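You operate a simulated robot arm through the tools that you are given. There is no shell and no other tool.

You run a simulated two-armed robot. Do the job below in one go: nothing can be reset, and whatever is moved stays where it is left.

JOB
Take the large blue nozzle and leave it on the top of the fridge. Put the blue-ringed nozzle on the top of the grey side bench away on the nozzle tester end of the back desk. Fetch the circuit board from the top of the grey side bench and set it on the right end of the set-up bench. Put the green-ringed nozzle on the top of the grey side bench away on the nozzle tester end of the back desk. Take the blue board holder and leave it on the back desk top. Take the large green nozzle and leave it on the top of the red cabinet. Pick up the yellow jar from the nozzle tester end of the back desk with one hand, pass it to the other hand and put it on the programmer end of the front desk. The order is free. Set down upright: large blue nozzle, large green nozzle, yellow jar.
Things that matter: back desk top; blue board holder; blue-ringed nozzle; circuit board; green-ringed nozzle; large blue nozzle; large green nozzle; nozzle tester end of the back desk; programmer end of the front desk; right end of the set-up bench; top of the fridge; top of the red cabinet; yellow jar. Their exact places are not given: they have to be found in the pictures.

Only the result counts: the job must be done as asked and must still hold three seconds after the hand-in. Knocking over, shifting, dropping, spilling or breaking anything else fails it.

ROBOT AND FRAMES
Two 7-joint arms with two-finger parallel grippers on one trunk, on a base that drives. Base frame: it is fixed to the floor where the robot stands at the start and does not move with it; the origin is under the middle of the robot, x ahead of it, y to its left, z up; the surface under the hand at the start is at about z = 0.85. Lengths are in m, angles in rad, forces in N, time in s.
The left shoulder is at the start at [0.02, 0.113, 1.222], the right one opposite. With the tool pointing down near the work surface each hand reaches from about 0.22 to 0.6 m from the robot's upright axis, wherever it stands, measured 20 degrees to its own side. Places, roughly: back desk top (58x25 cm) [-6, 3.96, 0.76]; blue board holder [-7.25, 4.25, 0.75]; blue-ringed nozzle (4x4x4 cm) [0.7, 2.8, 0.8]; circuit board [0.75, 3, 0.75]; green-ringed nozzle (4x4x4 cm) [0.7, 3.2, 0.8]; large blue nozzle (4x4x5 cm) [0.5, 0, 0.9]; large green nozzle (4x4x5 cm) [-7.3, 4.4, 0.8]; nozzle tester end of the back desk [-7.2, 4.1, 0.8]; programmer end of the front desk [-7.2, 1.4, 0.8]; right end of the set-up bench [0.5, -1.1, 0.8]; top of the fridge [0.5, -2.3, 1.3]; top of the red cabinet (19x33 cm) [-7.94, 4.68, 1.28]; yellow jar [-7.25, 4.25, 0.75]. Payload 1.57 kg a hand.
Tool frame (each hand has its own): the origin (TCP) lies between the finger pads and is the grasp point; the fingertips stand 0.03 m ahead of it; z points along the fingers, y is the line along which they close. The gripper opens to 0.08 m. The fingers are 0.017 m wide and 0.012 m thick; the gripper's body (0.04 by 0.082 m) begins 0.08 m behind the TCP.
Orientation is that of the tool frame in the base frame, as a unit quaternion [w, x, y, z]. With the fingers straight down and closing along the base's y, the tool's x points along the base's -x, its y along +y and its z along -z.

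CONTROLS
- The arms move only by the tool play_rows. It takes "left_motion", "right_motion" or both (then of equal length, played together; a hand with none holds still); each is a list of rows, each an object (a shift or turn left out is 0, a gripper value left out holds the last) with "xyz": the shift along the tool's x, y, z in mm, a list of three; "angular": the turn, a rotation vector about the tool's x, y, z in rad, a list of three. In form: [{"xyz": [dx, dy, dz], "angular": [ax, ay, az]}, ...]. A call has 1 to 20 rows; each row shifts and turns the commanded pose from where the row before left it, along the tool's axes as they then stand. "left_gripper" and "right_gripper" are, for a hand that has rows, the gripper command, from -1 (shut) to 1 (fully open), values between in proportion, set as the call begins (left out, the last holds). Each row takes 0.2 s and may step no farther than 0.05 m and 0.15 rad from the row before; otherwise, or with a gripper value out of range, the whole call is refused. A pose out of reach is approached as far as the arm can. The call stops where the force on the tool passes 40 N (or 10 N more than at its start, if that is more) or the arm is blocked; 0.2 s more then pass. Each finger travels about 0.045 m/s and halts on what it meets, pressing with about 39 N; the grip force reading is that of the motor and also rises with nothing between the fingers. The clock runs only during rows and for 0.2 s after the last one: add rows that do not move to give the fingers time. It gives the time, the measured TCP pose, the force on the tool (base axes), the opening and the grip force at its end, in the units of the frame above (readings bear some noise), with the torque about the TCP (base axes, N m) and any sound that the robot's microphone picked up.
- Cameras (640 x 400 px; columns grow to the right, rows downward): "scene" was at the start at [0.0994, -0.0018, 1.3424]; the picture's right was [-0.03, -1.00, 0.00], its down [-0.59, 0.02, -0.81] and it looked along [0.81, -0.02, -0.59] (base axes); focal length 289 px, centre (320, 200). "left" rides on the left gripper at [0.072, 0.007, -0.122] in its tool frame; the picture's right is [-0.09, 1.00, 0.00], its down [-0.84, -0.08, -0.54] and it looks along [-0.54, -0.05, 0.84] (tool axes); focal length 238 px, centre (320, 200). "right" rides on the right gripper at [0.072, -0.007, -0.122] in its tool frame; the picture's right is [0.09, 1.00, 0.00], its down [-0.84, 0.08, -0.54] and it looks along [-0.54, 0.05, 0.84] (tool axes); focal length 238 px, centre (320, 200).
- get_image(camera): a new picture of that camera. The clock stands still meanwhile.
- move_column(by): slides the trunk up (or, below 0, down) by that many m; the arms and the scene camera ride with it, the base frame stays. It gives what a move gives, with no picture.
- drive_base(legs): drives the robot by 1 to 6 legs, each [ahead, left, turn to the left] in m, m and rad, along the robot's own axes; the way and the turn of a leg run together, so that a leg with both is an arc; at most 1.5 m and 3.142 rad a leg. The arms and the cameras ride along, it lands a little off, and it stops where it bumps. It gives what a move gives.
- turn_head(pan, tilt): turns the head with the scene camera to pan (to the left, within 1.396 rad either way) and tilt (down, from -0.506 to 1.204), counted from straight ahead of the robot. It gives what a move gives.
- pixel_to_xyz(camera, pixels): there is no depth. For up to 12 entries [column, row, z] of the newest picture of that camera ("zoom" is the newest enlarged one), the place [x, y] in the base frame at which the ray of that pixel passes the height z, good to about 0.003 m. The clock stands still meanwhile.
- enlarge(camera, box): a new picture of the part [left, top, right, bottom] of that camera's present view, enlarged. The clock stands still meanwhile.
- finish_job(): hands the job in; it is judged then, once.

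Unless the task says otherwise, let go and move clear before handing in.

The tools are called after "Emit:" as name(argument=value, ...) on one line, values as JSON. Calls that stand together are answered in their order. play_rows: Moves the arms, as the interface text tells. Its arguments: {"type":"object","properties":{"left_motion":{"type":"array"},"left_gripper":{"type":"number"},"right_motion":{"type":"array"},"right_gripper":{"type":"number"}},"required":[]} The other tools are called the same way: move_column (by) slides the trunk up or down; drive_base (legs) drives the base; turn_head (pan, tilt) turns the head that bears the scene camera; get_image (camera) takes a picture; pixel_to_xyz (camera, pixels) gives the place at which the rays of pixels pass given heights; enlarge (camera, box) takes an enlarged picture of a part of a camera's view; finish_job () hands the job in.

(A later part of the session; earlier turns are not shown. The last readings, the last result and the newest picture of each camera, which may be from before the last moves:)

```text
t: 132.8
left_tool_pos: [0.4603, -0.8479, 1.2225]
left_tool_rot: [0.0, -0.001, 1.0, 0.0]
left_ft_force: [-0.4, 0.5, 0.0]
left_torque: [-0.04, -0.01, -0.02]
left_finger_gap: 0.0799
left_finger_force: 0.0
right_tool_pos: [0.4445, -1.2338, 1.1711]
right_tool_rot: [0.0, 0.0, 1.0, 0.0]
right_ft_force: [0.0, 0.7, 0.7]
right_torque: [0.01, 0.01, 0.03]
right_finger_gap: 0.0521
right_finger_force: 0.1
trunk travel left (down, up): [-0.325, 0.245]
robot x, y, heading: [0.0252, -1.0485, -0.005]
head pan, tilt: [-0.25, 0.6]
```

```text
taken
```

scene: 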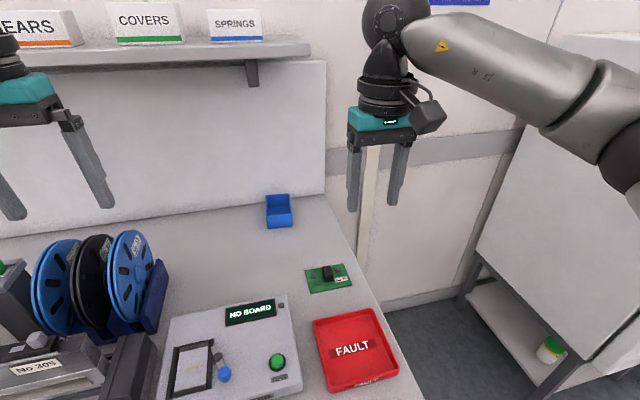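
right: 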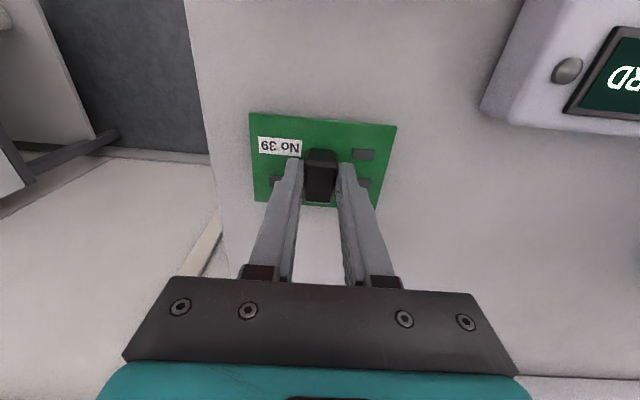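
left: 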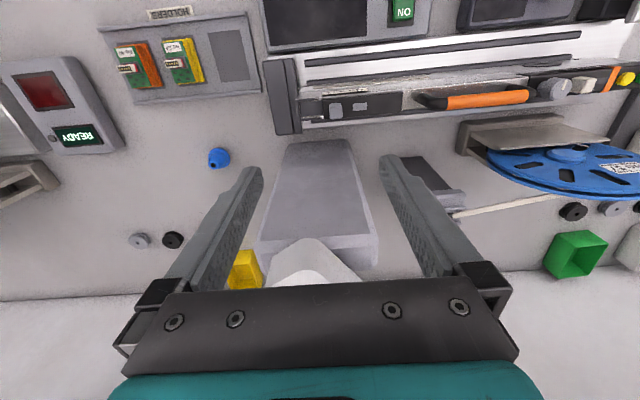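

The circuit board lies flat behind the FAULT tray on the bench's right end. I'll back off and drive left to the side bench for the two ringed nozzles.

Emit:
drive_base(legs=[[-0.6, 0, 0], [0, 1.4, 0], [0, 1.4, 0], [0, 1.27, 0]])

Emit:
turn_head(pan=0.0, tilt=0.5)

Emit:
get_image(camera="scene")

```text
t: 155.4
left_tool_pos: [-0.1211, 3.2307, 1.2224]
left_tool_rot: [0.0, 0.004, 1.0, 0.0]
left_ft_force: [-0.3, 0.5, 0.2]
left_torque: [-0.02, 0.01, -0.01]
left_finger_gap: 0.0798
left_finger_force: 0.1
right_tool_pos: [-0.1386, 2.8443, 1.1719]
right_tool_rot: [0.0, 0.004, 1.0, -0.001]
right_ft_force: [-0.1, -0.1, 0.2]
right_torque: [-0.03, 0.02, 0.03]
right_finger_gap: 0.052
right_finger_force: 0.0
trunk travel left (down, up): [-0.325, 0.245]
robot x, y, heading: [-0.5588, 3.0297, -0.009]
head pan, tilt: [-0.25, 0.6]
```

```text
t: 156.2
left_tool_pos: [-0.121, 3.2296, 1.2213]
left_tool_rot: [0.0, 0.002, 1.0, 0.0]
left_ft_force: [0.4, -0.5, -0.7]
left_torque: [-0.02, 0.02, 0.02]
left_finger_gap: 0.0801
left_finger_force: 0.0
right_tool_pos: [-0.1387, 2.8442, 1.1714]
right_tool_rot: [0.0, 0.003, 1.0, 0.0]
right_ft_force: [0.2, -0.2, 0.2]
right_torque: [0.0, 0.0, -0.01]
right_finger_gap: 0.0518
right_finger_force: 0.0
trunk travel left (down, up): [-0.325, 0.245]
robot x, y, heading: [-0.5542, 3.0337, -0.003]
head pan, tilt: [0.0, 0.499]
```

```text
taken
```

scene: 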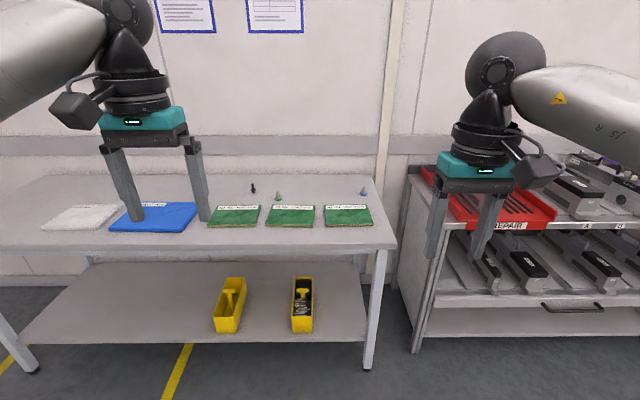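

Both nozzles are still in place at (278, 196) and (363, 191). I'll drive up to the bench, lower the trunk and bring each hand towards its nozzle.

Emit:
drive_base(legs=[[0.7, -0.01, 0.004]])

Emit:
move_column(by=-0.13)

Emit:
turn_head(pan=0.0, tilt=0.85)

Emit:
get_image(camera="scene")

Emit:
get_image(camera="right")

Emit:
get_image(camera="left")

```text
t: 160.0
left_tool_pos: [0.5828, 3.215, 1.2227]
left_tool_rot: [-0.001, 0.004, 1.0, 0.0]
left_ft_force: [0.1, -0.3, 0.4]
left_torque: [-0.02, 0.01, 0.01]
left_finger_gap: 0.08
left_finger_force: 0.1
right_tool_pos: [0.5641, 2.828, 1.1712]
right_tool_rot: [0.0, 0.003, 1.0, -0.001]
right_ft_force: [0.4, -0.7, 0.7]
right_torque: [0.02, 0.0, -0.04]
right_finger_gap: 0.0523
right_finger_force: 0.0
trunk travel left (down, up): [-0.325, 0.245]
robot x, y, heading: [0.1442, 3.018, -0.007]
head pan, tilt: [0.0, 0.499]
```

```text
t: 161.6
left_tool_pos: [0.5815, 3.2148, 1.0924]
left_tool_rot: [0.0, 0.004, 1.0, 0.0]
left_ft_force: [-0.6, -0.8, 0.0]
left_torque: [-0.01, 0.0, 0.02]
left_finger_gap: 0.08
left_finger_force: 0.0
right_tool_pos: [0.5638, 2.8299, 1.0401]
right_tool_rot: [0.0, 0.004, 1.0, 0.0]
right_ft_force: [0.1, -0.8, 1.0]
right_torque: [0.01, -0.03, 0.02]
right_finger_gap: 0.0519
right_finger_force: 0.0
trunk travel left (down, up): [-0.195, 0.375]
robot x, y, heading: [0.1437, 3.0171, -0.008]
head pan, tilt: [0.0, 0.499]
```

```text
t: 162.4
left_tool_pos: [0.5817, 3.2151, 1.0921]
left_tool_rot: [0.0, 0.004, 1.0, 0.0]
left_ft_force: [-0.1, -0.1, -0.6]
left_torque: [-0.01, -0.01, 0.02]
left_finger_gap: 0.0802
left_finger_force: 0.0
right_tool_pos: [0.5642, 2.8296, 1.0415]
right_tool_rot: [0.0, 0.004, 1.0, 0.0]
right_ft_force: [0.0, 0.5, 0.5]
right_torque: [-0.02, -0.02, 0.02]
right_finger_gap: 0.0518
right_finger_force: 0.2
trunk travel left (down, up): [-0.195, 0.375]
robot x, y, heading: [0.1464, 3.0164, -0.012]
head pan, tilt: [0.0, 0.85]
```

```text
taken
```

scene: 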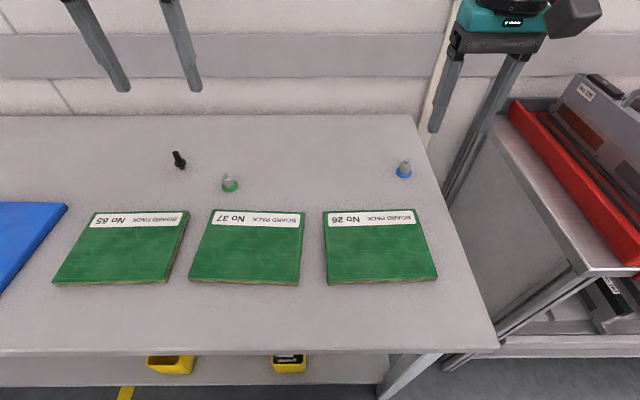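

```text
taken
```

right: 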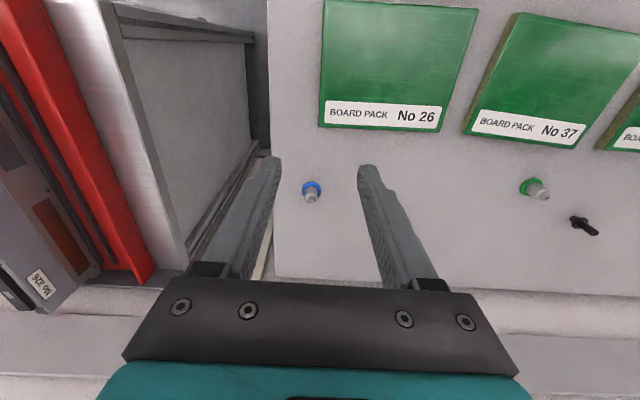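

```text
taken
```

left: 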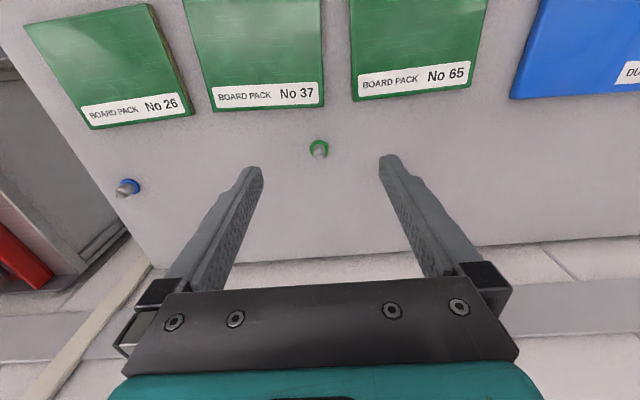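

I'll measure both nozzles' rings at z = 0.805 with the scene and hand cameras.

Emit:
pixel_to_xyz(camera="scene", pixels=[[230.5, 186, 0.805], [404, 172, 0.805], [229, 177, 0.838], [405, 162, 0.838]])

Emit:
pixel_to_xyz(camera="right", pixels=[[311, 189, 0.805], [310, 200, 0.838], [529, 187, 0.805]])

Emit:
pixel_to_xyz(camera="left", pixels=[[319, 148, 0.805], [320, 155, 0.838], [131, 187, 0.805]])

Emit:
enlarge(camera="right", box=[270, 160, 350, 220])

Emit:
enlarge(camera="left", box=[280, 120, 360, 180])

```text
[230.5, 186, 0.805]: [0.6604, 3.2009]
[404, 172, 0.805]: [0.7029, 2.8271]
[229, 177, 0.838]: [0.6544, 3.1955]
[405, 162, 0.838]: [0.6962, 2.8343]
```

```text
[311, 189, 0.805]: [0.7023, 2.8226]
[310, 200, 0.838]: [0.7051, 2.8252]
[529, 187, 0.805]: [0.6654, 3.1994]
```

```text
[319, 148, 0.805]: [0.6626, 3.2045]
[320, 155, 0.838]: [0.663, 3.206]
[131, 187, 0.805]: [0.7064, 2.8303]
```

```text
6.67 times, centred on (310, 190) of right
```

zoom: 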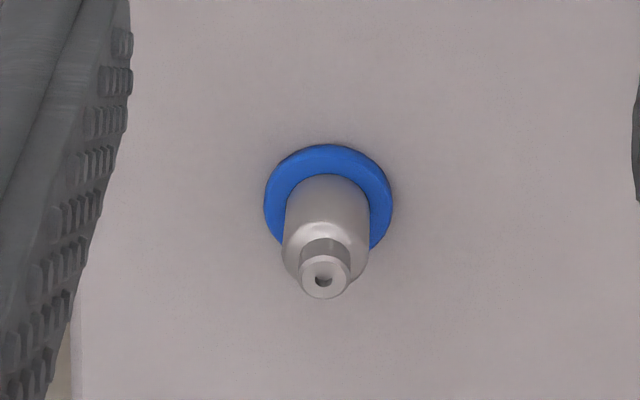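

```text
6.67 times, centred on (320, 150) of left
```

zoom: 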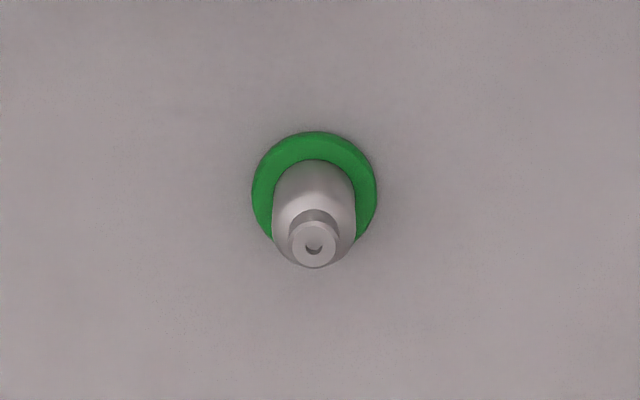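

The blue-ringed nozzle is at about [0.704, 2.827] and the green-ringed one at [0.664, 3.203]. I'll move each hand over its nozzle at z = 0.95 and check.

Emit:
play_rows(right_motion=[{"xyz": [-28, 0, 10]}, {"xyz": [-28, 0, 20]}, {"xyz": [-28, 0, 20]}, {"xyz": [-28, -1, 20]}, {"xyz": [-28, -1, 20]}, {"xyz": [0, 0, 0]}], left_motion=[{"xyz": [-16, -2, 28]}, {"xyz": [-16, -2, 28]}, {"xyz": [-16, -2, 28]}, {"xyz": [-17, -3, 28]}, {"xyz": [-17, -3, 28]}, {"xyz": [0, 0, 0]}], right_gripper=0.8, left_gripper=0.8)

Emit:
get_image(camera="right")

Emit:
get_image(camera="left")

```text
t: 163.8
left_tool_pos: [0.664, 3.2036, 0.952]
left_tool_rot: [0.001, 0.002, 1.0, 0.0]
left_ft_force: [-0.3, -0.5, -0.1]
left_torque: [0.0, -0.01, -0.03]
left_finger_gap: 0.0719
left_finger_force: 0.0
right_tool_pos: [0.7032, 2.8245, 0.9517]
right_tool_rot: [0.0, 0.003, 1.0, 0.0]
right_ft_force: [-0.6, 0.1, -0.6]
right_torque: [-0.01, 0.01, 0.0]
right_finger_gap: 0.072
right_finger_force: 0.1
trunk travel left (down, up): [-0.195, 0.375]
robot x, y, heading: [0.1458, 3.0168, -0.01]
head pan, tilt: [0.0, 0.85]
```

```text
taken
```

right: 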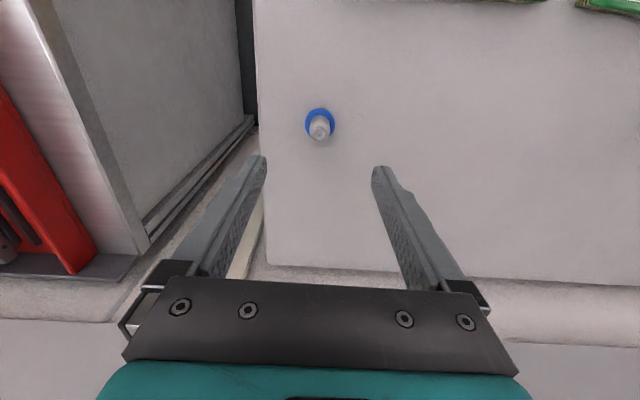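

```text
taken
```

left: 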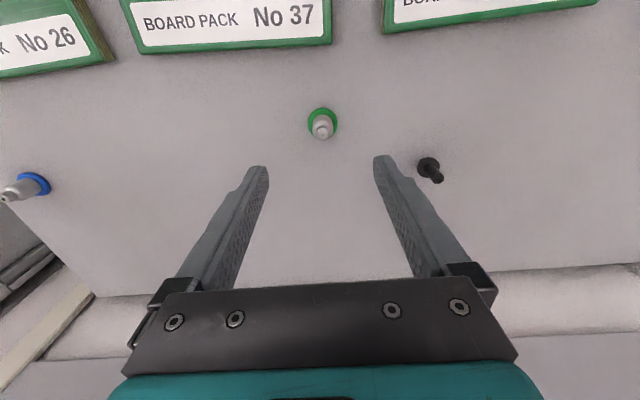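

Both nozzles are centred below the hands. I'll check their exact places and how near the black nozzle at (430, 168) is to the left fingers.

Emit:
pixel_to_xyz(camera="left", pixels=[[322, 122, 0.805], [322, 130, 0.838], [426, 164, 0.805], [434, 175, 0.835], [418, 164, 0.81]])

Emit:
pixel_to_xyz(camera="right", pixels=[[320, 122, 0.805], [320, 132, 0.838]])

```text
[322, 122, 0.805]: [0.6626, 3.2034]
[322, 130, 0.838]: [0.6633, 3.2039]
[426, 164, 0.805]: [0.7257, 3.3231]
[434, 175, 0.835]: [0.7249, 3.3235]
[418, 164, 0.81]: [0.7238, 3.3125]
```

```text
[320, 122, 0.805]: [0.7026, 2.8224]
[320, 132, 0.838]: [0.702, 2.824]
```

The black nozzle is 0.12 m away, so it's clear. I'll lower both hands to z = 0.842 around the nozzle bodies.

Emit:
play_rows(right_motion=[{"xyz": [0, 0, 40]}, {"xyz": [0, 0, 40]}, {"xyz": [0, 0, 20]}, {"xyz": [0, 0, 9]}, {"xyz": [0, 0, 0]}], left_motion=[{"xyz": [0, 0, 40]}, {"xyz": [0, 0, 40]}, {"xyz": [0, 0, 20]}, {"xyz": [0, 0, 9]}, {"xyz": [0, 0, 0]}])

Emit:
get_image(camera="right")

Emit:
get_image(camera="left")

```text
t: 165.0
left_tool_pos: [0.6631, 3.2028, 0.8422]
left_tool_rot: [0.0, 0.003, 1.0, 0.0]
left_ft_force: [0.9, 0.8, -0.2]
left_torque: [0.02, 0.03, 0.0]
left_finger_gap: 0.0723
left_finger_force: 0.1
right_tool_pos: [0.7037, 2.8259, 0.842]
right_tool_rot: [0.0, 0.004, 1.0, 0.0]
right_ft_force: [-0.2, 0.5, -0.9]
right_torque: [0.01, -0.02, -0.02]
right_finger_gap: 0.0718
right_finger_force: 0.2
trunk travel left (down, up): [-0.195, 0.375]
robot x, y, heading: [0.1427, 3.017, -0.011]
head pan, tilt: [0.0, 0.85]
```

```text
taken
```

right: 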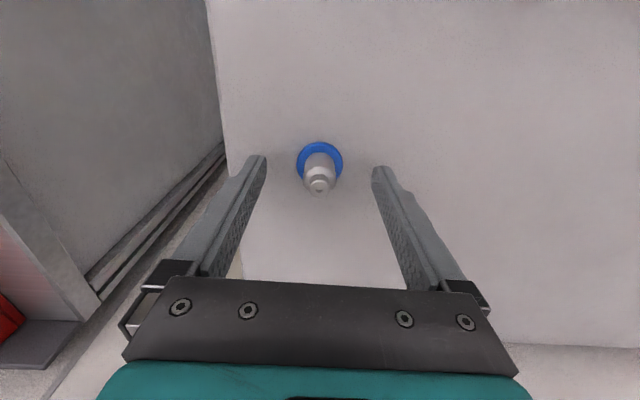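

```text
taken
```

left: 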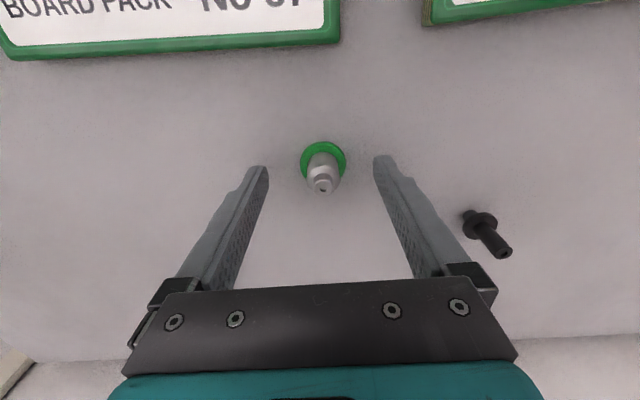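

Each nozzle body is between its fingers. I'll close both hands.

Emit:
play_rows(right_motion=[{"xyz": [0, 0, 0]}, {"xyz": [0, 0, 0]}, {"xyz": [0, 0, 0]}, {"xyz": [0, 0, 0]}, {"xyz": [0, 0, 0]}, {"xyz": [0, 0, 0]}], left_motion=[{"xyz": [0, 0, 0]}, {"xyz": [0, 0, 0]}, {"xyz": [0, 0, 0]}, {"xyz": [0, 0, 0]}, {"xyz": [0, 0, 0]}, {"xyz": [0, 0, 0]}], right_gripper=-1, left_gripper=-1)

Emit:
get_image(camera="right")

Emit:
get_image(camera="left")

```text
t: 166.4
left_tool_pos: [0.6626, 3.2024, 0.8416]
left_tool_rot: [0.0, 0.003, 1.0, 0.0]
left_ft_force: [-0.3, 0.5, -1.1]
left_torque: [0.01, 0.01, -0.01]
left_finger_gap: 0.0207
left_finger_force: 34.4
right_tool_pos: [0.7037, 2.8252, 0.8428]
right_tool_rot: [0.0, 0.003, 1.0, 0.0]
right_ft_force: [-0.1, 0.7, 0.0]
right_torque: [-0.01, -0.02, -0.04]
right_finger_gap: 0.0208
right_finger_force: 33.9
trunk travel left (down, up): [-0.195, 0.375]
robot x, y, heading: [0.1435, 3.0198, -0.007]
head pan, tilt: [0.0, 0.85]
```

```text
taken
```

right: 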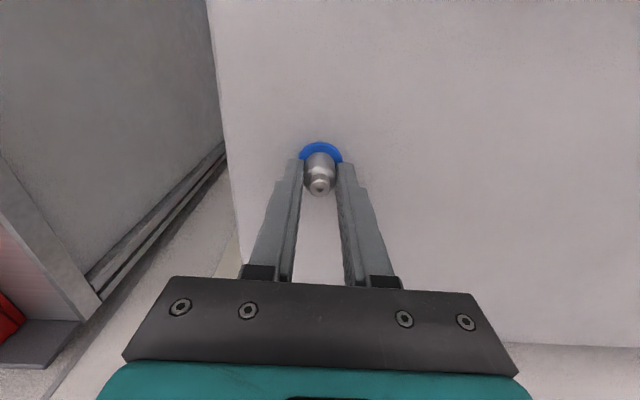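

```text
taken
```

left: 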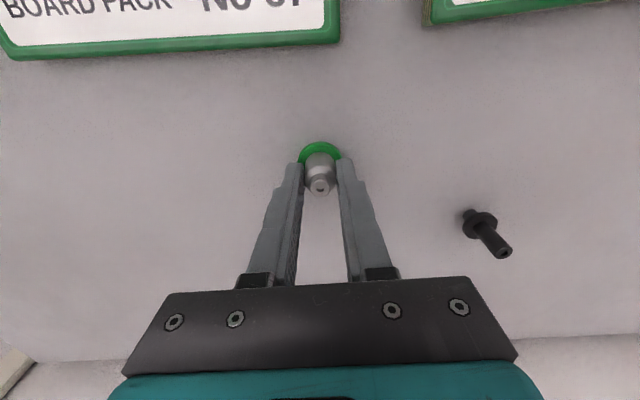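

Both gaps stopped at 0.0208 m with about 34 N: both nozzles are held. I'll lift them together and draw the hands back, then look.

Emit:
play_rows(right_motion=[{"xyz": [0, 0, -15]}, {"xyz": [0, 0, -40]}, {"xyz": [0, 0, -45]}, {"xyz": [0, 0, -45]}, {"xyz": [0, 0, -45]}, {"xyz": [0, 0, -40]}, {"xyz": [40, 0, 0]}, {"xyz": [40, 0, 0]}, {"xyz": [40, 0, 0]}, {"xyz": [20, 0, 0]}, {"xyz": [0, 0, 0]}], left_motion=[{"xyz": [0, 0, -15]}, {"xyz": [0, 0, -40]}, {"xyz": [0, 0, -45]}, {"xyz": [0, 0, -45]}, {"xyz": [0, 0, -45]}, {"xyz": [0, 0, -40]}, {"xyz": [25, 3, 0]}, {"xyz": [25, 3, 0]}, {"xyz": [25, 3, 0]}, {"xyz": [25, 3, 0]}, {"xyz": [0, 0, 0]}])

Emit:
get_image(camera="right")

Emit:
get_image(camera="left")

```text
t: 168.8
left_tool_pos: [0.5631, 3.214, 1.0725]
left_tool_rot: [0.0, 0.003, 1.0, 0.0]
left_ft_force: [-0.2, -0.1, -1.2]
left_torque: [0.0, 0.03, -0.03]
left_finger_gap: 0.0207
left_finger_force: 34.4
right_tool_pos: [0.5629, 2.827, 1.0718]
right_tool_rot: [-0.001, 0.005, 1.0, -0.001]
right_ft_force: [-0.6, 0.1, -0.1]
right_torque: [0.01, -0.01, 0.0]
right_finger_gap: 0.0207
right_finger_force: 34.5
trunk travel left (down, up): [-0.195, 0.375]
robot x, y, heading: [0.1457, 3.0162, -0.007]
head pan, tilt: [0.0, 0.85]
```

```text
taken
```

right: 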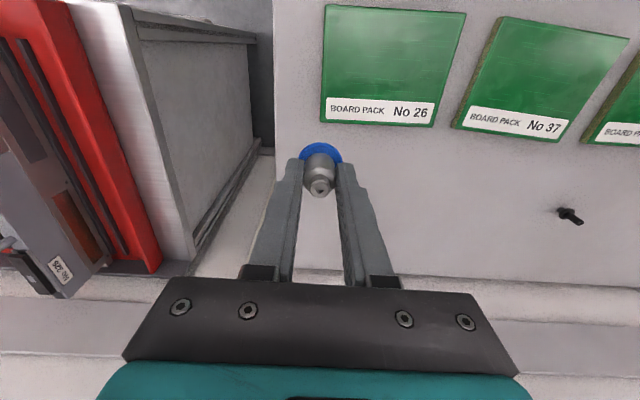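

```text
taken
```

left: 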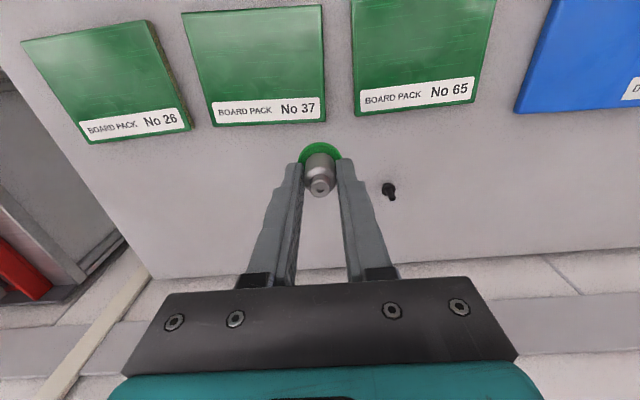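

Both nozzles are held upright. I'll back out from the bench and turn round to face the far desks, then look.

Emit:
drive_base(legs=[[-0.75, 0, 0], [-0.2, 0, 1.57], [0, 0, 1.57]])

Emit:
turn_head(pan=0.0, tilt=0.2)

Emit:
get_image(camera="scene")

Emit:
turn_head(pan=-0.8, tilt=0.2)

Emit:
get_image(camera="scene")

Emit:
turn_head(pan=0.8, tilt=0.2)

Emit:
get_image(camera="scene")

```text
t: 180.5
left_tool_pos: [-1.1547, 2.7036, 1.0734]
left_tool_rot: [-0.001, 1.0, -0.009, 0.001]
left_ft_force: [-0.3, -1.1, -0.2]
left_torque: [0.01, 0.01, -0.01]
left_finger_gap: 0.0206
left_finger_force: 34.2
right_tool_pos: [-1.1495, 3.0915, 1.0716]
right_tool_rot: [0.0, 1.0, -0.01, 0.0]
right_ft_force: [-0.6, 0.1, -1.5]
right_torque: [0.0, 0.0, 0.02]
right_finger_gap: 0.0208
right_finger_force: 34.0
trunk travel left (down, up): [-0.195, 0.375]
robot x, y, heading: [-0.7327, 2.8966, 3.124]
head pan, tilt: [0.0, 0.85]
```

```text
t: 181.5
left_tool_pos: [-1.1544, 2.7036, 1.0748]
left_tool_rot: [0.0, 1.0, -0.009, 0.0]
left_ft_force: [-0.2, -0.5, -0.3]
left_torque: [0.02, 0.03, 0.01]
left_finger_gap: 0.0208
left_finger_force: 34.4
right_tool_pos: [-1.1484, 3.092, 1.0718]
right_tool_rot: [0.0, 1.0, -0.01, 0.0]
right_ft_force: [0.0, -0.3, -1.0]
right_torque: [-0.01, -0.02, 0.0]
right_finger_gap: 0.0207
right_finger_force: 34.6
trunk travel left (down, up): [-0.195, 0.375]
robot x, y, heading: [-0.7332, 2.8979, 3.127]
head pan, tilt: [0.0, 0.201]
```

```text
taken
```

scene: 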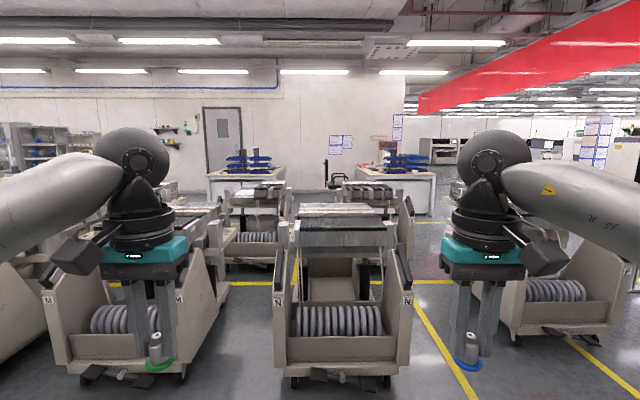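

```text
t: 182.7
left_tool_pos: [-1.1552, 2.7031, 1.0734]
left_tool_rot: [0.0, 1.0, -0.009, 0.001]
left_ft_force: [0.3, -0.2, -0.4]
left_torque: [-0.01, 0.02, 0.01]
left_finger_gap: 0.0207
left_finger_force: 34.1
right_tool_pos: [-1.1497, 3.0915, 1.0719]
right_tool_rot: [-0.001, 1.0, -0.01, 0.001]
right_ft_force: [1.1, -0.4, 0.3]
right_torque: [0.02, 0.02, 0.02]
right_finger_gap: 0.0209
right_finger_force: 34.3
trunk travel left (down, up): [-0.195, 0.375]
robot x, y, heading: [-0.7327, 2.8966, 3.118]
head pan, tilt: [-0.799, 0.201]
```

```text
taken
```

scene: 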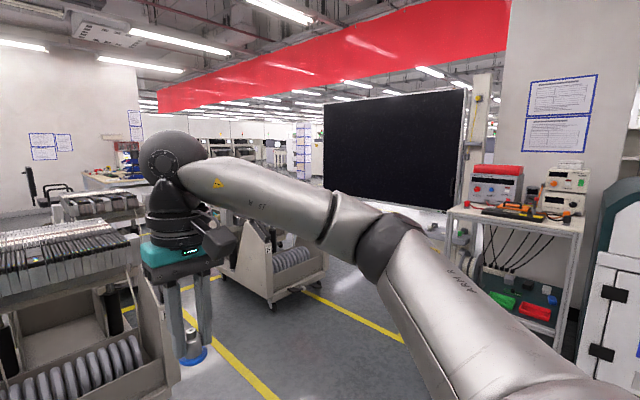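

```text
t: 184.3
left_tool_pos: [-1.1549, 2.7028, 1.0727]
left_tool_rot: [0.001, 1.0, -0.009, 0.0]
left_ft_force: [-0.8, 1.2, -0.4]
left_torque: [0.0, 0.01, -0.01]
left_finger_gap: 0.0205
left_finger_force: 34.2
right_tool_pos: [-1.1493, 3.0914, 1.0712]
right_tool_rot: [-0.001, 1.0, -0.009, -0.001]
right_ft_force: [0.7, 0.5, -1.1]
right_torque: [-0.01, -0.03, -0.01]
right_finger_gap: 0.0208
right_finger_force: 34.3
trunk travel left (down, up): [-0.195, 0.375]
robot x, y, heading: [-0.7367, 2.8923, 3.122]
head pan, tilt: [0.799, 0.201]
```

```text
taken
```

scene: 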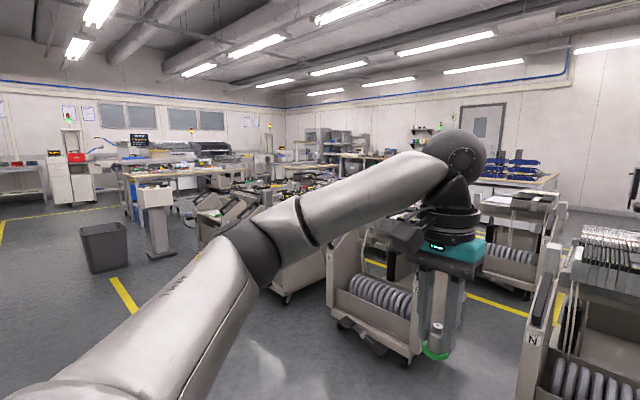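

Feeder carts stand ahead, with an aisle marked by a yellow line between the N cart at (345, 300) and the cart at (560, 300); the far desks with blue holders are at (245, 170) and (400, 170). I'll measure the carts' feet on the floor.

Emit:
turn_head(pan=-0.25, tilt=0.35)

Emit:
get_image(camera="scene")

```text
t: 185.6
left_tool_pos: [-1.1547, 2.7045, 1.0742]
left_tool_rot: [0.0, 1.0, -0.01, 0.0]
left_ft_force: [-0.6, -0.2, -0.5]
left_torque: [-0.03, -0.03, 0.01]
left_finger_gap: 0.0207
left_finger_force: 34.1
right_tool_pos: [-1.1501, 3.0906, 1.0726]
right_tool_rot: [0.0, 1.0, -0.01, 0.0]
right_ft_force: [1.4, 0.5, -0.9]
right_torque: [-0.01, -0.02, -0.01]
right_finger_gap: 0.0209
right_finger_force: 33.7
trunk travel left (down, up): [-0.195, 0.375]
robot x, y, heading: [-0.7347, 2.897, 3.124]
head pan, tilt: [-0.25, 0.351]
```

```text
taken
```

scene: 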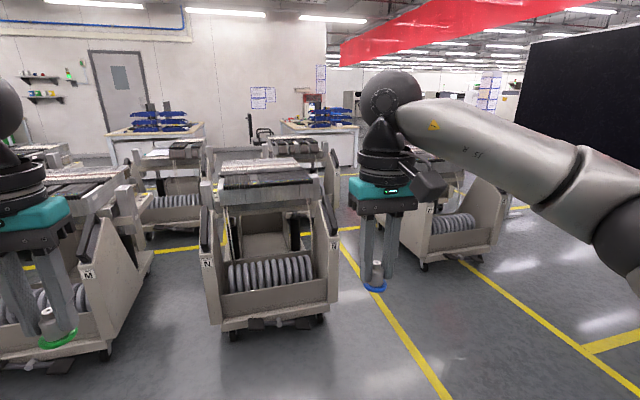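

Emit:
pixel_to_xyz(camera="scene", pixels=[[322, 320, 0.0], [225, 337, 0.0], [425, 270, 0.0], [480, 260, 0.0], [385, 250, 0.0], [445, 395, 0.0], [375, 290, 0.0], [105, 358, 0.0], [520, 210, 0.0], [345, 235, 0.0], [350, 165, 0.0], [320, 135, 0.78]])

Emit:
enlarge(camera="scene", box=[80, 80, 400, 280])

```text
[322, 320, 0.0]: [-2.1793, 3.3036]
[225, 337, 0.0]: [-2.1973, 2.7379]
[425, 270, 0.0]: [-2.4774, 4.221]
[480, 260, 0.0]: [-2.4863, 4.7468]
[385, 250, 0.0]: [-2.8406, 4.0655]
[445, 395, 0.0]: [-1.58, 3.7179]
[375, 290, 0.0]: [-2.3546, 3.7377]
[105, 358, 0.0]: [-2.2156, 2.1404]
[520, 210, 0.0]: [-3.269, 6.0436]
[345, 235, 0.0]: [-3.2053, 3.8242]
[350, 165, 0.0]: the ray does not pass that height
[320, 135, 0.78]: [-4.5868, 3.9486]
```

```text
2.00 times, centred on (240, 180) of scene
```

zoom: 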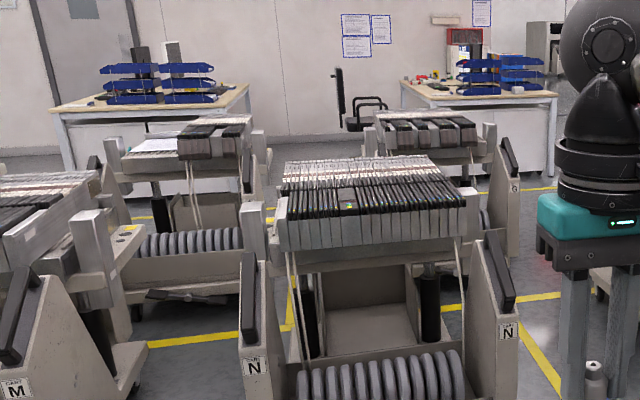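

The gap between the N cart (right side y of about 3.35) and the next cart (y of about 4.1) is centred at y = 3.75. I'll raise the trunk so the arms clear the carts, sidestep to that line and look.

Emit:
move_column(by=0.3)

Emit:
drive_base(legs=[[0, -0.85, 0.017]])

Emit:
turn_head(pan=0.0, tilt=0.4)

Emit:
get_image(camera="scene")

```text
t: 188.6
left_tool_pos: [-1.1544, 2.703, 1.3737]
left_tool_rot: [0.0, 1.0, -0.009, 0.0]
left_ft_force: [0.0, -0.1, -1.6]
left_torque: [0.03, 0.02, 0.01]
left_finger_gap: 0.0208
left_finger_force: 34.0
right_tool_pos: [-1.1499, 3.0917, 1.3707]
right_tool_rot: [0.001, 1.0, -0.01, 0.0]
right_ft_force: [-0.2, -0.1, -1.1]
right_torque: [0.02, -0.01, 0.02]
right_finger_gap: 0.0207
right_finger_force: 34.0
trunk travel left (down, up): [-0.495, 0.075]
robot x, y, heading: [-0.7343, 2.8948, 3.122]
head pan, tilt: [-0.25, 0.351]
```

```text
t: 193.1
left_tool_pos: [-1.1416, 3.5422, 1.3738]
left_tool_rot: [0.0, 1.0, -0.001, 0.001]
left_ft_force: [0.7, -0.8, -1.6]
left_torque: [0.01, 0.02, -0.03]
left_finger_gap: 0.0208
left_finger_force: 34.1
right_tool_pos: [-1.1432, 3.9312, 1.3711]
right_tool_rot: [0.0, 1.0, -0.002, 0.0]
right_ft_force: [0.3, 0.5, 0.6]
right_torque: [0.0, -0.02, 0.02]
right_finger_gap: 0.0205
right_finger_force: 34.0
trunk travel left (down, up): [-0.495, 0.075]
robot x, y, heading: [-0.7236, 3.7421, 3.139]
head pan, tilt: [-0.25, 0.351]
```

```text
t: 193.9
left_tool_pos: [-1.1429, 3.5427, 1.3732]
left_tool_rot: [0.0, 1.0, 0.0, 0.0]
left_ft_force: [0.5, 0.2, -0.7]
left_torque: [0.0, 0.0, -0.02]
left_finger_gap: 0.0207
left_finger_force: 34.1
right_tool_pos: [-1.1432, 3.9306, 1.3719]
right_tool_rot: [0.0, 1.0, -0.001, 0.0]
right_ft_force: [0.3, 0.2, -0.9]
right_torque: [-0.03, 0.0, 0.03]
right_finger_gap: 0.0207
right_finger_force: 34.0
trunk travel left (down, up): [-0.495, 0.075]
robot x, y, heading: [-0.7256, 3.7434, 3.136]
head pan, tilt: [0.0, 0.4]
```

```text
taken
```

scene: 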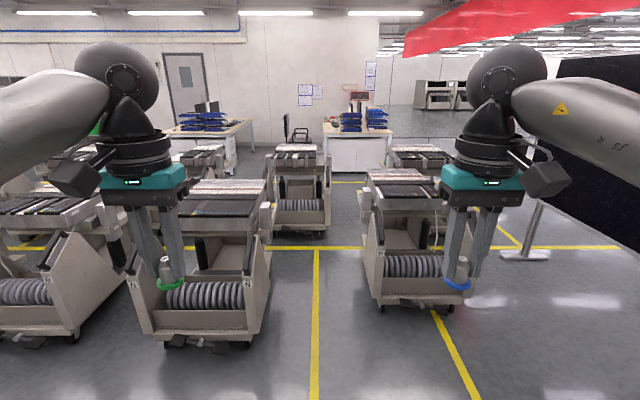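

Ahead, the aisle between the two front carts leads to another cart at (298, 195). I'll get the floor positions of all of them.

Emit:
pixel_to_xyz(camera="scene", pixels=[[272, 236, 0.0], [327, 236, 0.0], [380, 303, 0.0], [450, 308, 0.0], [245, 348, 0.0], [268, 290, 0.0], [363, 260, 0.0], [530, 258, 0.0], [335, 175, 0.0], [385, 172, 0.0], [225, 172, 0.0], [340, 248, 0.0]])

Emit:
enlarge(camera="scene", box=[160, 80, 480, 280])

```text
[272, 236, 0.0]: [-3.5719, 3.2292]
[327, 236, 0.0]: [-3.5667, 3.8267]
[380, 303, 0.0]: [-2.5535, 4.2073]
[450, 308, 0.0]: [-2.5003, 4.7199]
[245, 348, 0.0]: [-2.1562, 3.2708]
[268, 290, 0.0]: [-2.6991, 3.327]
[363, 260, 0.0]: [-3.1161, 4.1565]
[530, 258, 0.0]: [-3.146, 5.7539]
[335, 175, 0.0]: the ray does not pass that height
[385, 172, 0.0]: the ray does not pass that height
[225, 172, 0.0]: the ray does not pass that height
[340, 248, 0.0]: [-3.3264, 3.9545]
```

```text
2.00 times, centred on (320, 180) of scene
```

zoom: 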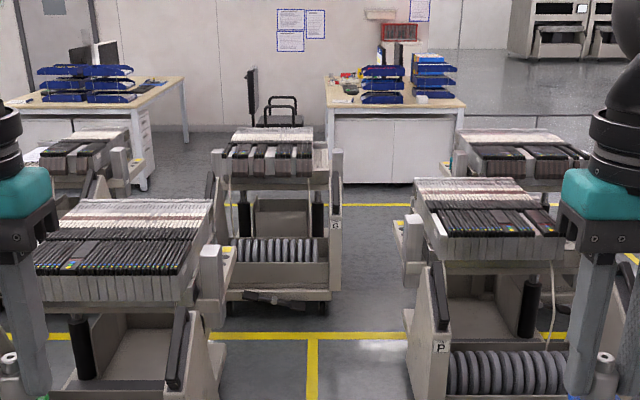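

The carts leave gaps of only 0.5 to 0.7 m, so I need my own base's width. I'll look straight down at it.

Emit:
turn_head(pan=0.0, tilt=1.2)

Emit:
get_image(camera="scene")

Emit:
turn_head(pan=1.3, tilt=1.1)

Emit:
get_image(camera="scene")

Emit:
turn_head(pan=-0.9, tilt=0.4)

Emit:
get_image(camera="scene")

```text
t: 195.0
left_tool_pos: [-1.1428, 3.5429, 1.3733]
left_tool_rot: [0.0, 1.0, -0.001, 0.0]
left_ft_force: [-0.6, 0.5, -0.9]
left_torque: [-0.01, -0.04, 0.01]
left_finger_gap: 0.0207
left_finger_force: 34.0
right_tool_pos: [-1.1445, 3.9309, 1.3725]
right_tool_rot: [0.0, 1.0, -0.001, 0.001]
right_ft_force: [-0.7, -0.8, -0.4]
right_torque: [0.0, 0.02, 0.04]
right_finger_gap: 0.0209
right_finger_force: 34.2
trunk travel left (down, up): [-0.495, 0.075]
robot x, y, heading: [-0.7258, 3.7436, 3.14]
head pan, tilt: [0.0, 1.201]
```

```text
taken
```

scene: 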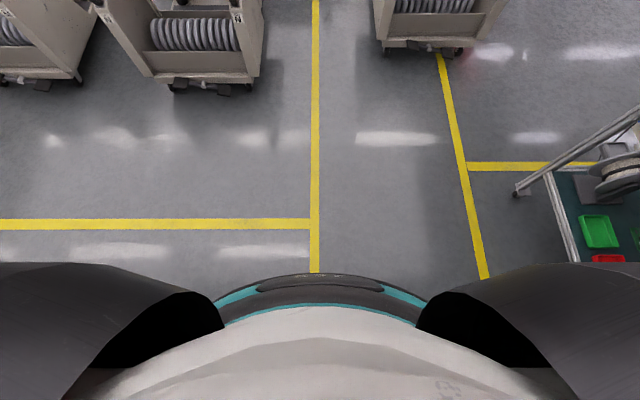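

```text
t: 196.5
left_tool_pos: [-1.1428, 3.5428, 1.3724]
left_tool_rot: [-0.001, 1.0, -0.001, 0.0]
left_ft_force: [0.2, -0.2, -0.3]
left_torque: [0.06, -0.02, -0.01]
left_finger_gap: 0.0208
left_finger_force: 34.0
right_tool_pos: [-1.143, 3.9306, 1.3713]
right_tool_rot: [-0.001, 1.0, -0.002, -0.001]
right_ft_force: [-0.5, -0.5, -0.2]
right_torque: [0.0, 0.0, 0.03]
right_finger_gap: 0.0208
right_finger_force: 34.2
trunk travel left (down, up): [-0.495, 0.075]
robot x, y, heading: [-0.7262, 3.7419, 3.144]
head pan, tilt: [1.3, 1.1]
```

```text
taken
```

scene: 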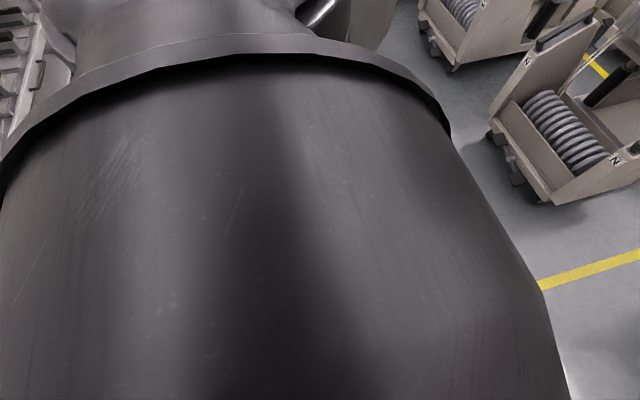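

```text
t: 198.6
left_tool_pos: [-1.1429, 3.5419, 1.3733]
left_tool_rot: [0.0, 1.0, -0.001, 0.0]
left_ft_force: [-0.6, -0.1, -1.6]
left_torque: [0.0, -0.01, -0.04]
left_finger_gap: 0.0209
left_finger_force: 34.4
right_tool_pos: [-1.1445, 3.9305, 1.3707]
right_tool_rot: [0.0, 1.0, 0.0, 0.001]
right_ft_force: [0.6, 0.6, -0.3]
right_torque: [0.0, 0.01, 0.01]
right_finger_gap: 0.0209
right_finger_force: 34.2
trunk travel left (down, up): [-0.495, 0.075]
robot x, y, heading: [-0.7255, 3.7425, 3.137]
head pan, tilt: [-0.901, 0.4]
```

```text
taken
```

scene: 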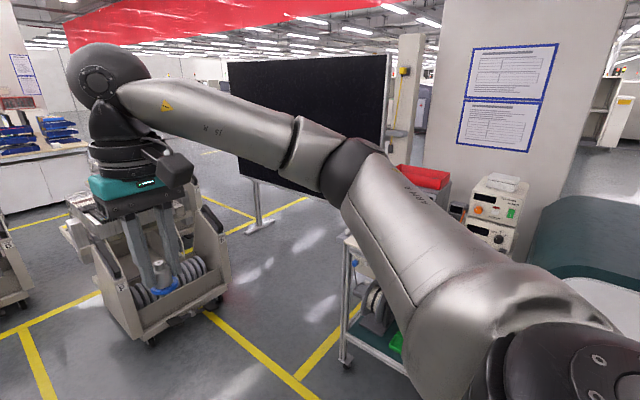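

The teal rim turns out to be part of the torso, so the base lies within about 0.22 m of the axis. The right-hand route past the P cart towards the screen stand at (262, 228) looks wider; I'll measure it.

Emit:
pixel_to_xyz(camera="scene", pixels=[[347, 365, 0.0], [262, 230, 0.0], [272, 222, 0.0], [215, 302, 0.0], [150, 346, 0.0], [226, 268, 0.0], [310, 198, 0.0], [245, 180, 0.9], [380, 190, 0.9], [10, 228, 0.0], [205, 195, 0.0], [300, 398, 0.0]])

Emit:
enlarge(camera="scene", box=[0, 80, 400, 330])

```text
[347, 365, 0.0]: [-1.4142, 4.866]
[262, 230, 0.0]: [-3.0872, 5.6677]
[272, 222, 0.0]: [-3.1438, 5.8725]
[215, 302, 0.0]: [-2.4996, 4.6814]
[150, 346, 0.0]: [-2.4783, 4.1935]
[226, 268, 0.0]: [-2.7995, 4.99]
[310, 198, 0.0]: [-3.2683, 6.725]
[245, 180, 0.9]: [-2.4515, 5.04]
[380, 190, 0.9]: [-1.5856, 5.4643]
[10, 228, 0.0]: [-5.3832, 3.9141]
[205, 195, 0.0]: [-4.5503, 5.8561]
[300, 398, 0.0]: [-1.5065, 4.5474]
```

```text
1.60 times, centred on (200, 205) of scene
```

zoom: 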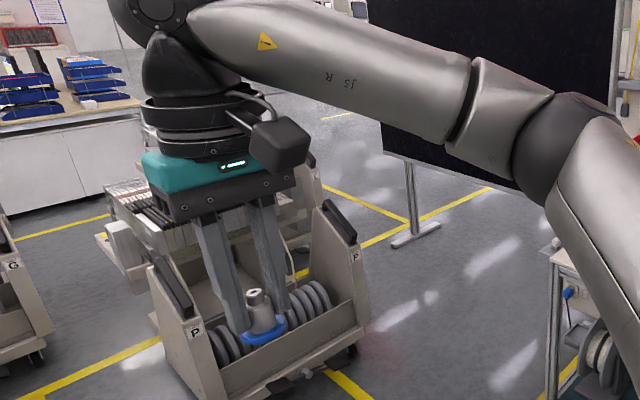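

The corridor between the P cart (right side y of about 4.75) and the screen stand (y = 5.67) is 0.9 m wide and reached by the lane at x of about -1.95. I'll go forward into that lane and look to the right.

Emit:
drive_base(legs=[[1.17, 0, 0]])

Emit:
turn_head(pan=-0.7, tilt=0.45)

Emit:
get_image(camera="scene")

Emit:
turn_head(pan=-1.3, tilt=0.45)

Emit:
get_image(camera="scene")

```text
t: 204.5
left_tool_pos: [-2.3063, 3.5404, 1.3736]
left_tool_rot: [0.0, 1.0, 0.002, 0.001]
left_ft_force: [0.0, -0.2, 0.1]
left_torque: [0.0, 0.01, -0.02]
left_finger_gap: 0.0207
left_finger_force: 34.4
right_tool_pos: [-2.3095, 3.9287, 1.3711]
right_tool_rot: [0.001, 1.0, 0.001, 0.001]
right_ft_force: [0.2, 0.2, -0.8]
right_torque: [-0.02, 0.02, 0.02]
right_finger_gap: 0.0208
right_finger_force: 33.6
trunk travel left (down, up): [-0.495, 0.075]
robot x, y, heading: [-1.8904, 3.7425, -3.136]
head pan, tilt: [-0.901, 0.4]
```

```text
t: 205.2
left_tool_pos: [-2.3064, 3.5409, 1.3742]
left_tool_rot: [-0.001, 1.0, 0.001, -0.001]
left_ft_force: [0.3, -0.1, -0.7]
left_torque: [0.0, -0.01, -0.01]
left_finger_gap: 0.0207
left_finger_force: 33.8
right_tool_pos: [-2.3091, 3.9293, 1.3717]
right_tool_rot: [0.0, 1.0, 0.001, 0.001]
right_ft_force: [-1.0, 0.6, -0.3]
right_torque: [0.01, 0.0, -0.05]
right_finger_gap: 0.0206
right_finger_force: 34.3
trunk travel left (down, up): [-0.495, 0.075]
robot x, y, heading: [-1.8914, 3.7436, -3.142]
head pan, tilt: [-0.7, 0.45]
```

```text
taken
```

scene: 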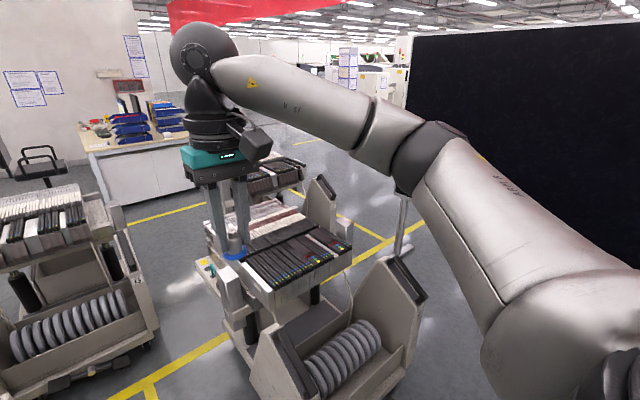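

```text
t: 206.2
left_tool_pos: [-2.3065, 3.5409, 1.3732]
left_tool_rot: [0.0, 1.0, 0.001, 0.001]
left_ft_force: [1.0, -0.4, -0.7]
left_torque: [0.01, -0.01, 0.02]
left_finger_gap: 0.0206
left_finger_force: 34.2
right_tool_pos: [-2.3091, 3.9279, 1.3724]
right_tool_rot: [0.0, 1.0, 0.001, 0.0]
right_ft_force: [-0.2, -0.2, -0.4]
right_torque: [-0.04, -0.01, 0.02]
right_finger_gap: 0.0207
right_finger_force: 34.8
trunk travel left (down, up): [-0.495, 0.075]
robot x, y, heading: [-1.8888, 3.7404, -3.14]
head pan, tilt: [-1.3, 0.45]
```

```text
taken
```

scene: 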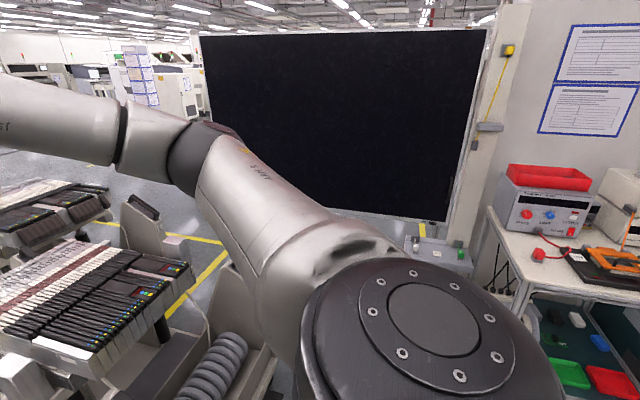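

The picture shows the gap between the G cart on the left and the P cart on the right, with free floor towards the desk beyond. I'll take a picture between the two views to measure that gap too.

Emit:
turn_head(pan=-0.35, tilt=0.55)

Emit:
get_image(camera="scene")

```text
t: 207.5
left_tool_pos: [-2.3065, 3.5407, 1.3735]
left_tool_rot: [0.0, 1.0, 0.001, 0.0]
left_ft_force: [-0.1, 0.1, -0.2]
left_torque: [0.0, 0.0, 0.01]
left_finger_gap: 0.0207
left_finger_force: 34.8
right_tool_pos: [-2.3091, 3.9291, 1.3717]
right_tool_rot: [0.0, 1.0, 0.001, 0.0]
right_ft_force: [-0.2, 0.2, -1.4]
right_torque: [0.01, 0.01, 0.04]
right_finger_gap: 0.0206
right_finger_force: 34.5
trunk travel left (down, up): [-0.495, 0.075]
robot x, y, heading: [-1.8885, 3.7381, -3.138]
head pan, tilt: [-0.351, 0.55]
```

```text
taken
```

scene: 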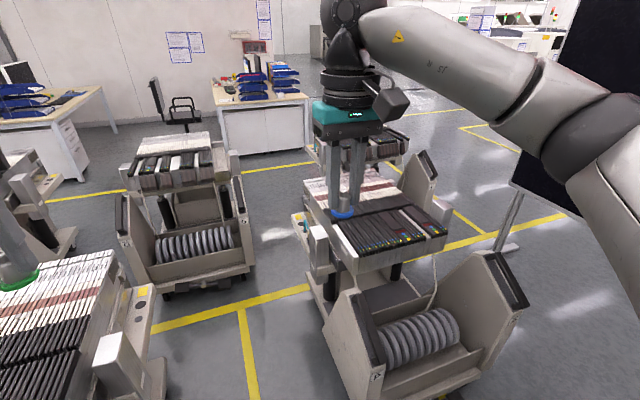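

Emit:
pixel_to_xyz(camera="scene", pixels=[[250, 272, 0.0], [165, 292, 0.0], [325, 330, 0.0], [318, 305, 0.0], [165, 395, 0.0], [310, 245, 0.0], [228, 157, 0.0], [313, 148, 0.0], [515, 247, 0.0], [495, 250, 0.0], [240, 308, 0.0], [246, 215, 0.0]])

Emit:
enlarge(camera="scene", box=[140, 100, 460, 300])

```text
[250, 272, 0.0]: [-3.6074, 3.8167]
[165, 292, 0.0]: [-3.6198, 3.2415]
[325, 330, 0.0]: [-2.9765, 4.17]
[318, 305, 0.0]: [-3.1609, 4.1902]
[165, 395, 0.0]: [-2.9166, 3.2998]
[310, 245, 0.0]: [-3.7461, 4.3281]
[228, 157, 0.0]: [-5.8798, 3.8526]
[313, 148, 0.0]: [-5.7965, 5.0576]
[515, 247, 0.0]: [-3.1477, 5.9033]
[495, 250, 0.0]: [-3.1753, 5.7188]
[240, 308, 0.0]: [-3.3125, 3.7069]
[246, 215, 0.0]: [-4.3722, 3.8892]
```

```text
2.00 times, centred on (300, 200) of scene
```

zoom: 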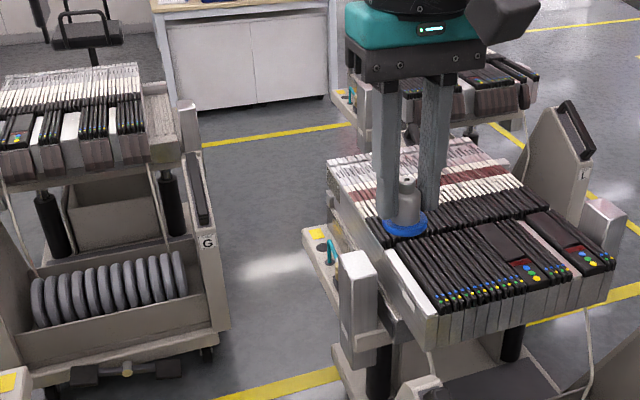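

The diagonal between the G and P carts is too tight, so I'll use the 0.9 m corridor beside the screen, travelling sideways while facing -y so that my arms stay over the low carts. First I'll turn on the spot and look back along that lane.

Emit:
drive_base(legs=[[0.1, 0, 0], [0, 0, 1.571]])

Emit:
turn_head(pan=-1.39, tilt=0.5)

Emit:
get_image(camera="scene")

```text
t: 212.4
left_tool_pos: [-1.79, 3.3246, 1.3732]
left_tool_rot: [0.001, 0.709, 0.705, -0.001]
left_ft_force: [-1.1, 0.5, -0.4]
left_torque: [0.01, 0.04, -0.01]
left_finger_gap: 0.0209
left_finger_force: 34.2
right_tool_pos: [-2.1786, 3.3244, 1.3714]
right_tool_rot: [0.001, 0.709, 0.706, -0.001]
right_ft_force: [-0.1, 0.1, -0.1]
right_torque: [0.0, 0.0, 0.02]
right_finger_gap: 0.0206
right_finger_force: 33.9
trunk travel left (down, up): [-0.495, 0.075]
robot x, y, heading: [-1.9908, 3.7468, -1.574]
head pan, tilt: [-0.351, 0.55]
```

```text
t: 213.7
left_tool_pos: [-1.7902, 3.3235, 1.3732]
left_tool_rot: [0.0, 0.709, 0.706, 0.0]
left_ft_force: [-1.0, -0.4, -0.9]
left_torque: [0.0, -0.01, 0.01]
left_finger_gap: 0.0205
left_finger_force: 34.1
right_tool_pos: [-2.1784, 3.3244, 1.3712]
right_tool_rot: [0.0, 0.709, 0.705, 0.001]
right_ft_force: [-0.6, -0.6, -1.1]
right_torque: [0.0, 0.0, -0.01]
right_finger_gap: 0.0206
right_finger_force: 34.0
trunk travel left (down, up): [-0.495, 0.075]
robot x, y, heading: [-1.989, 3.7427, -1.58]
head pan, tilt: [-1.389, 0.499]
```

```text
taken
```

scene: 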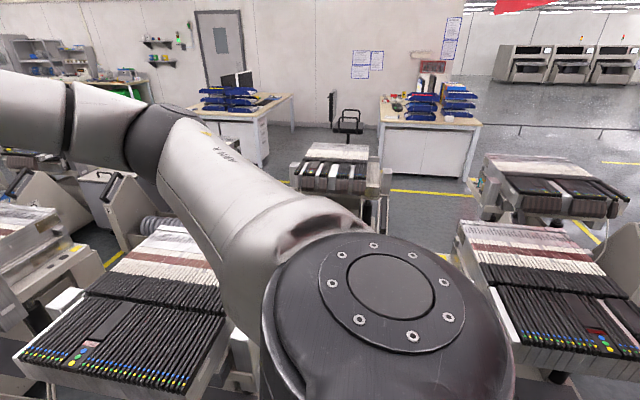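

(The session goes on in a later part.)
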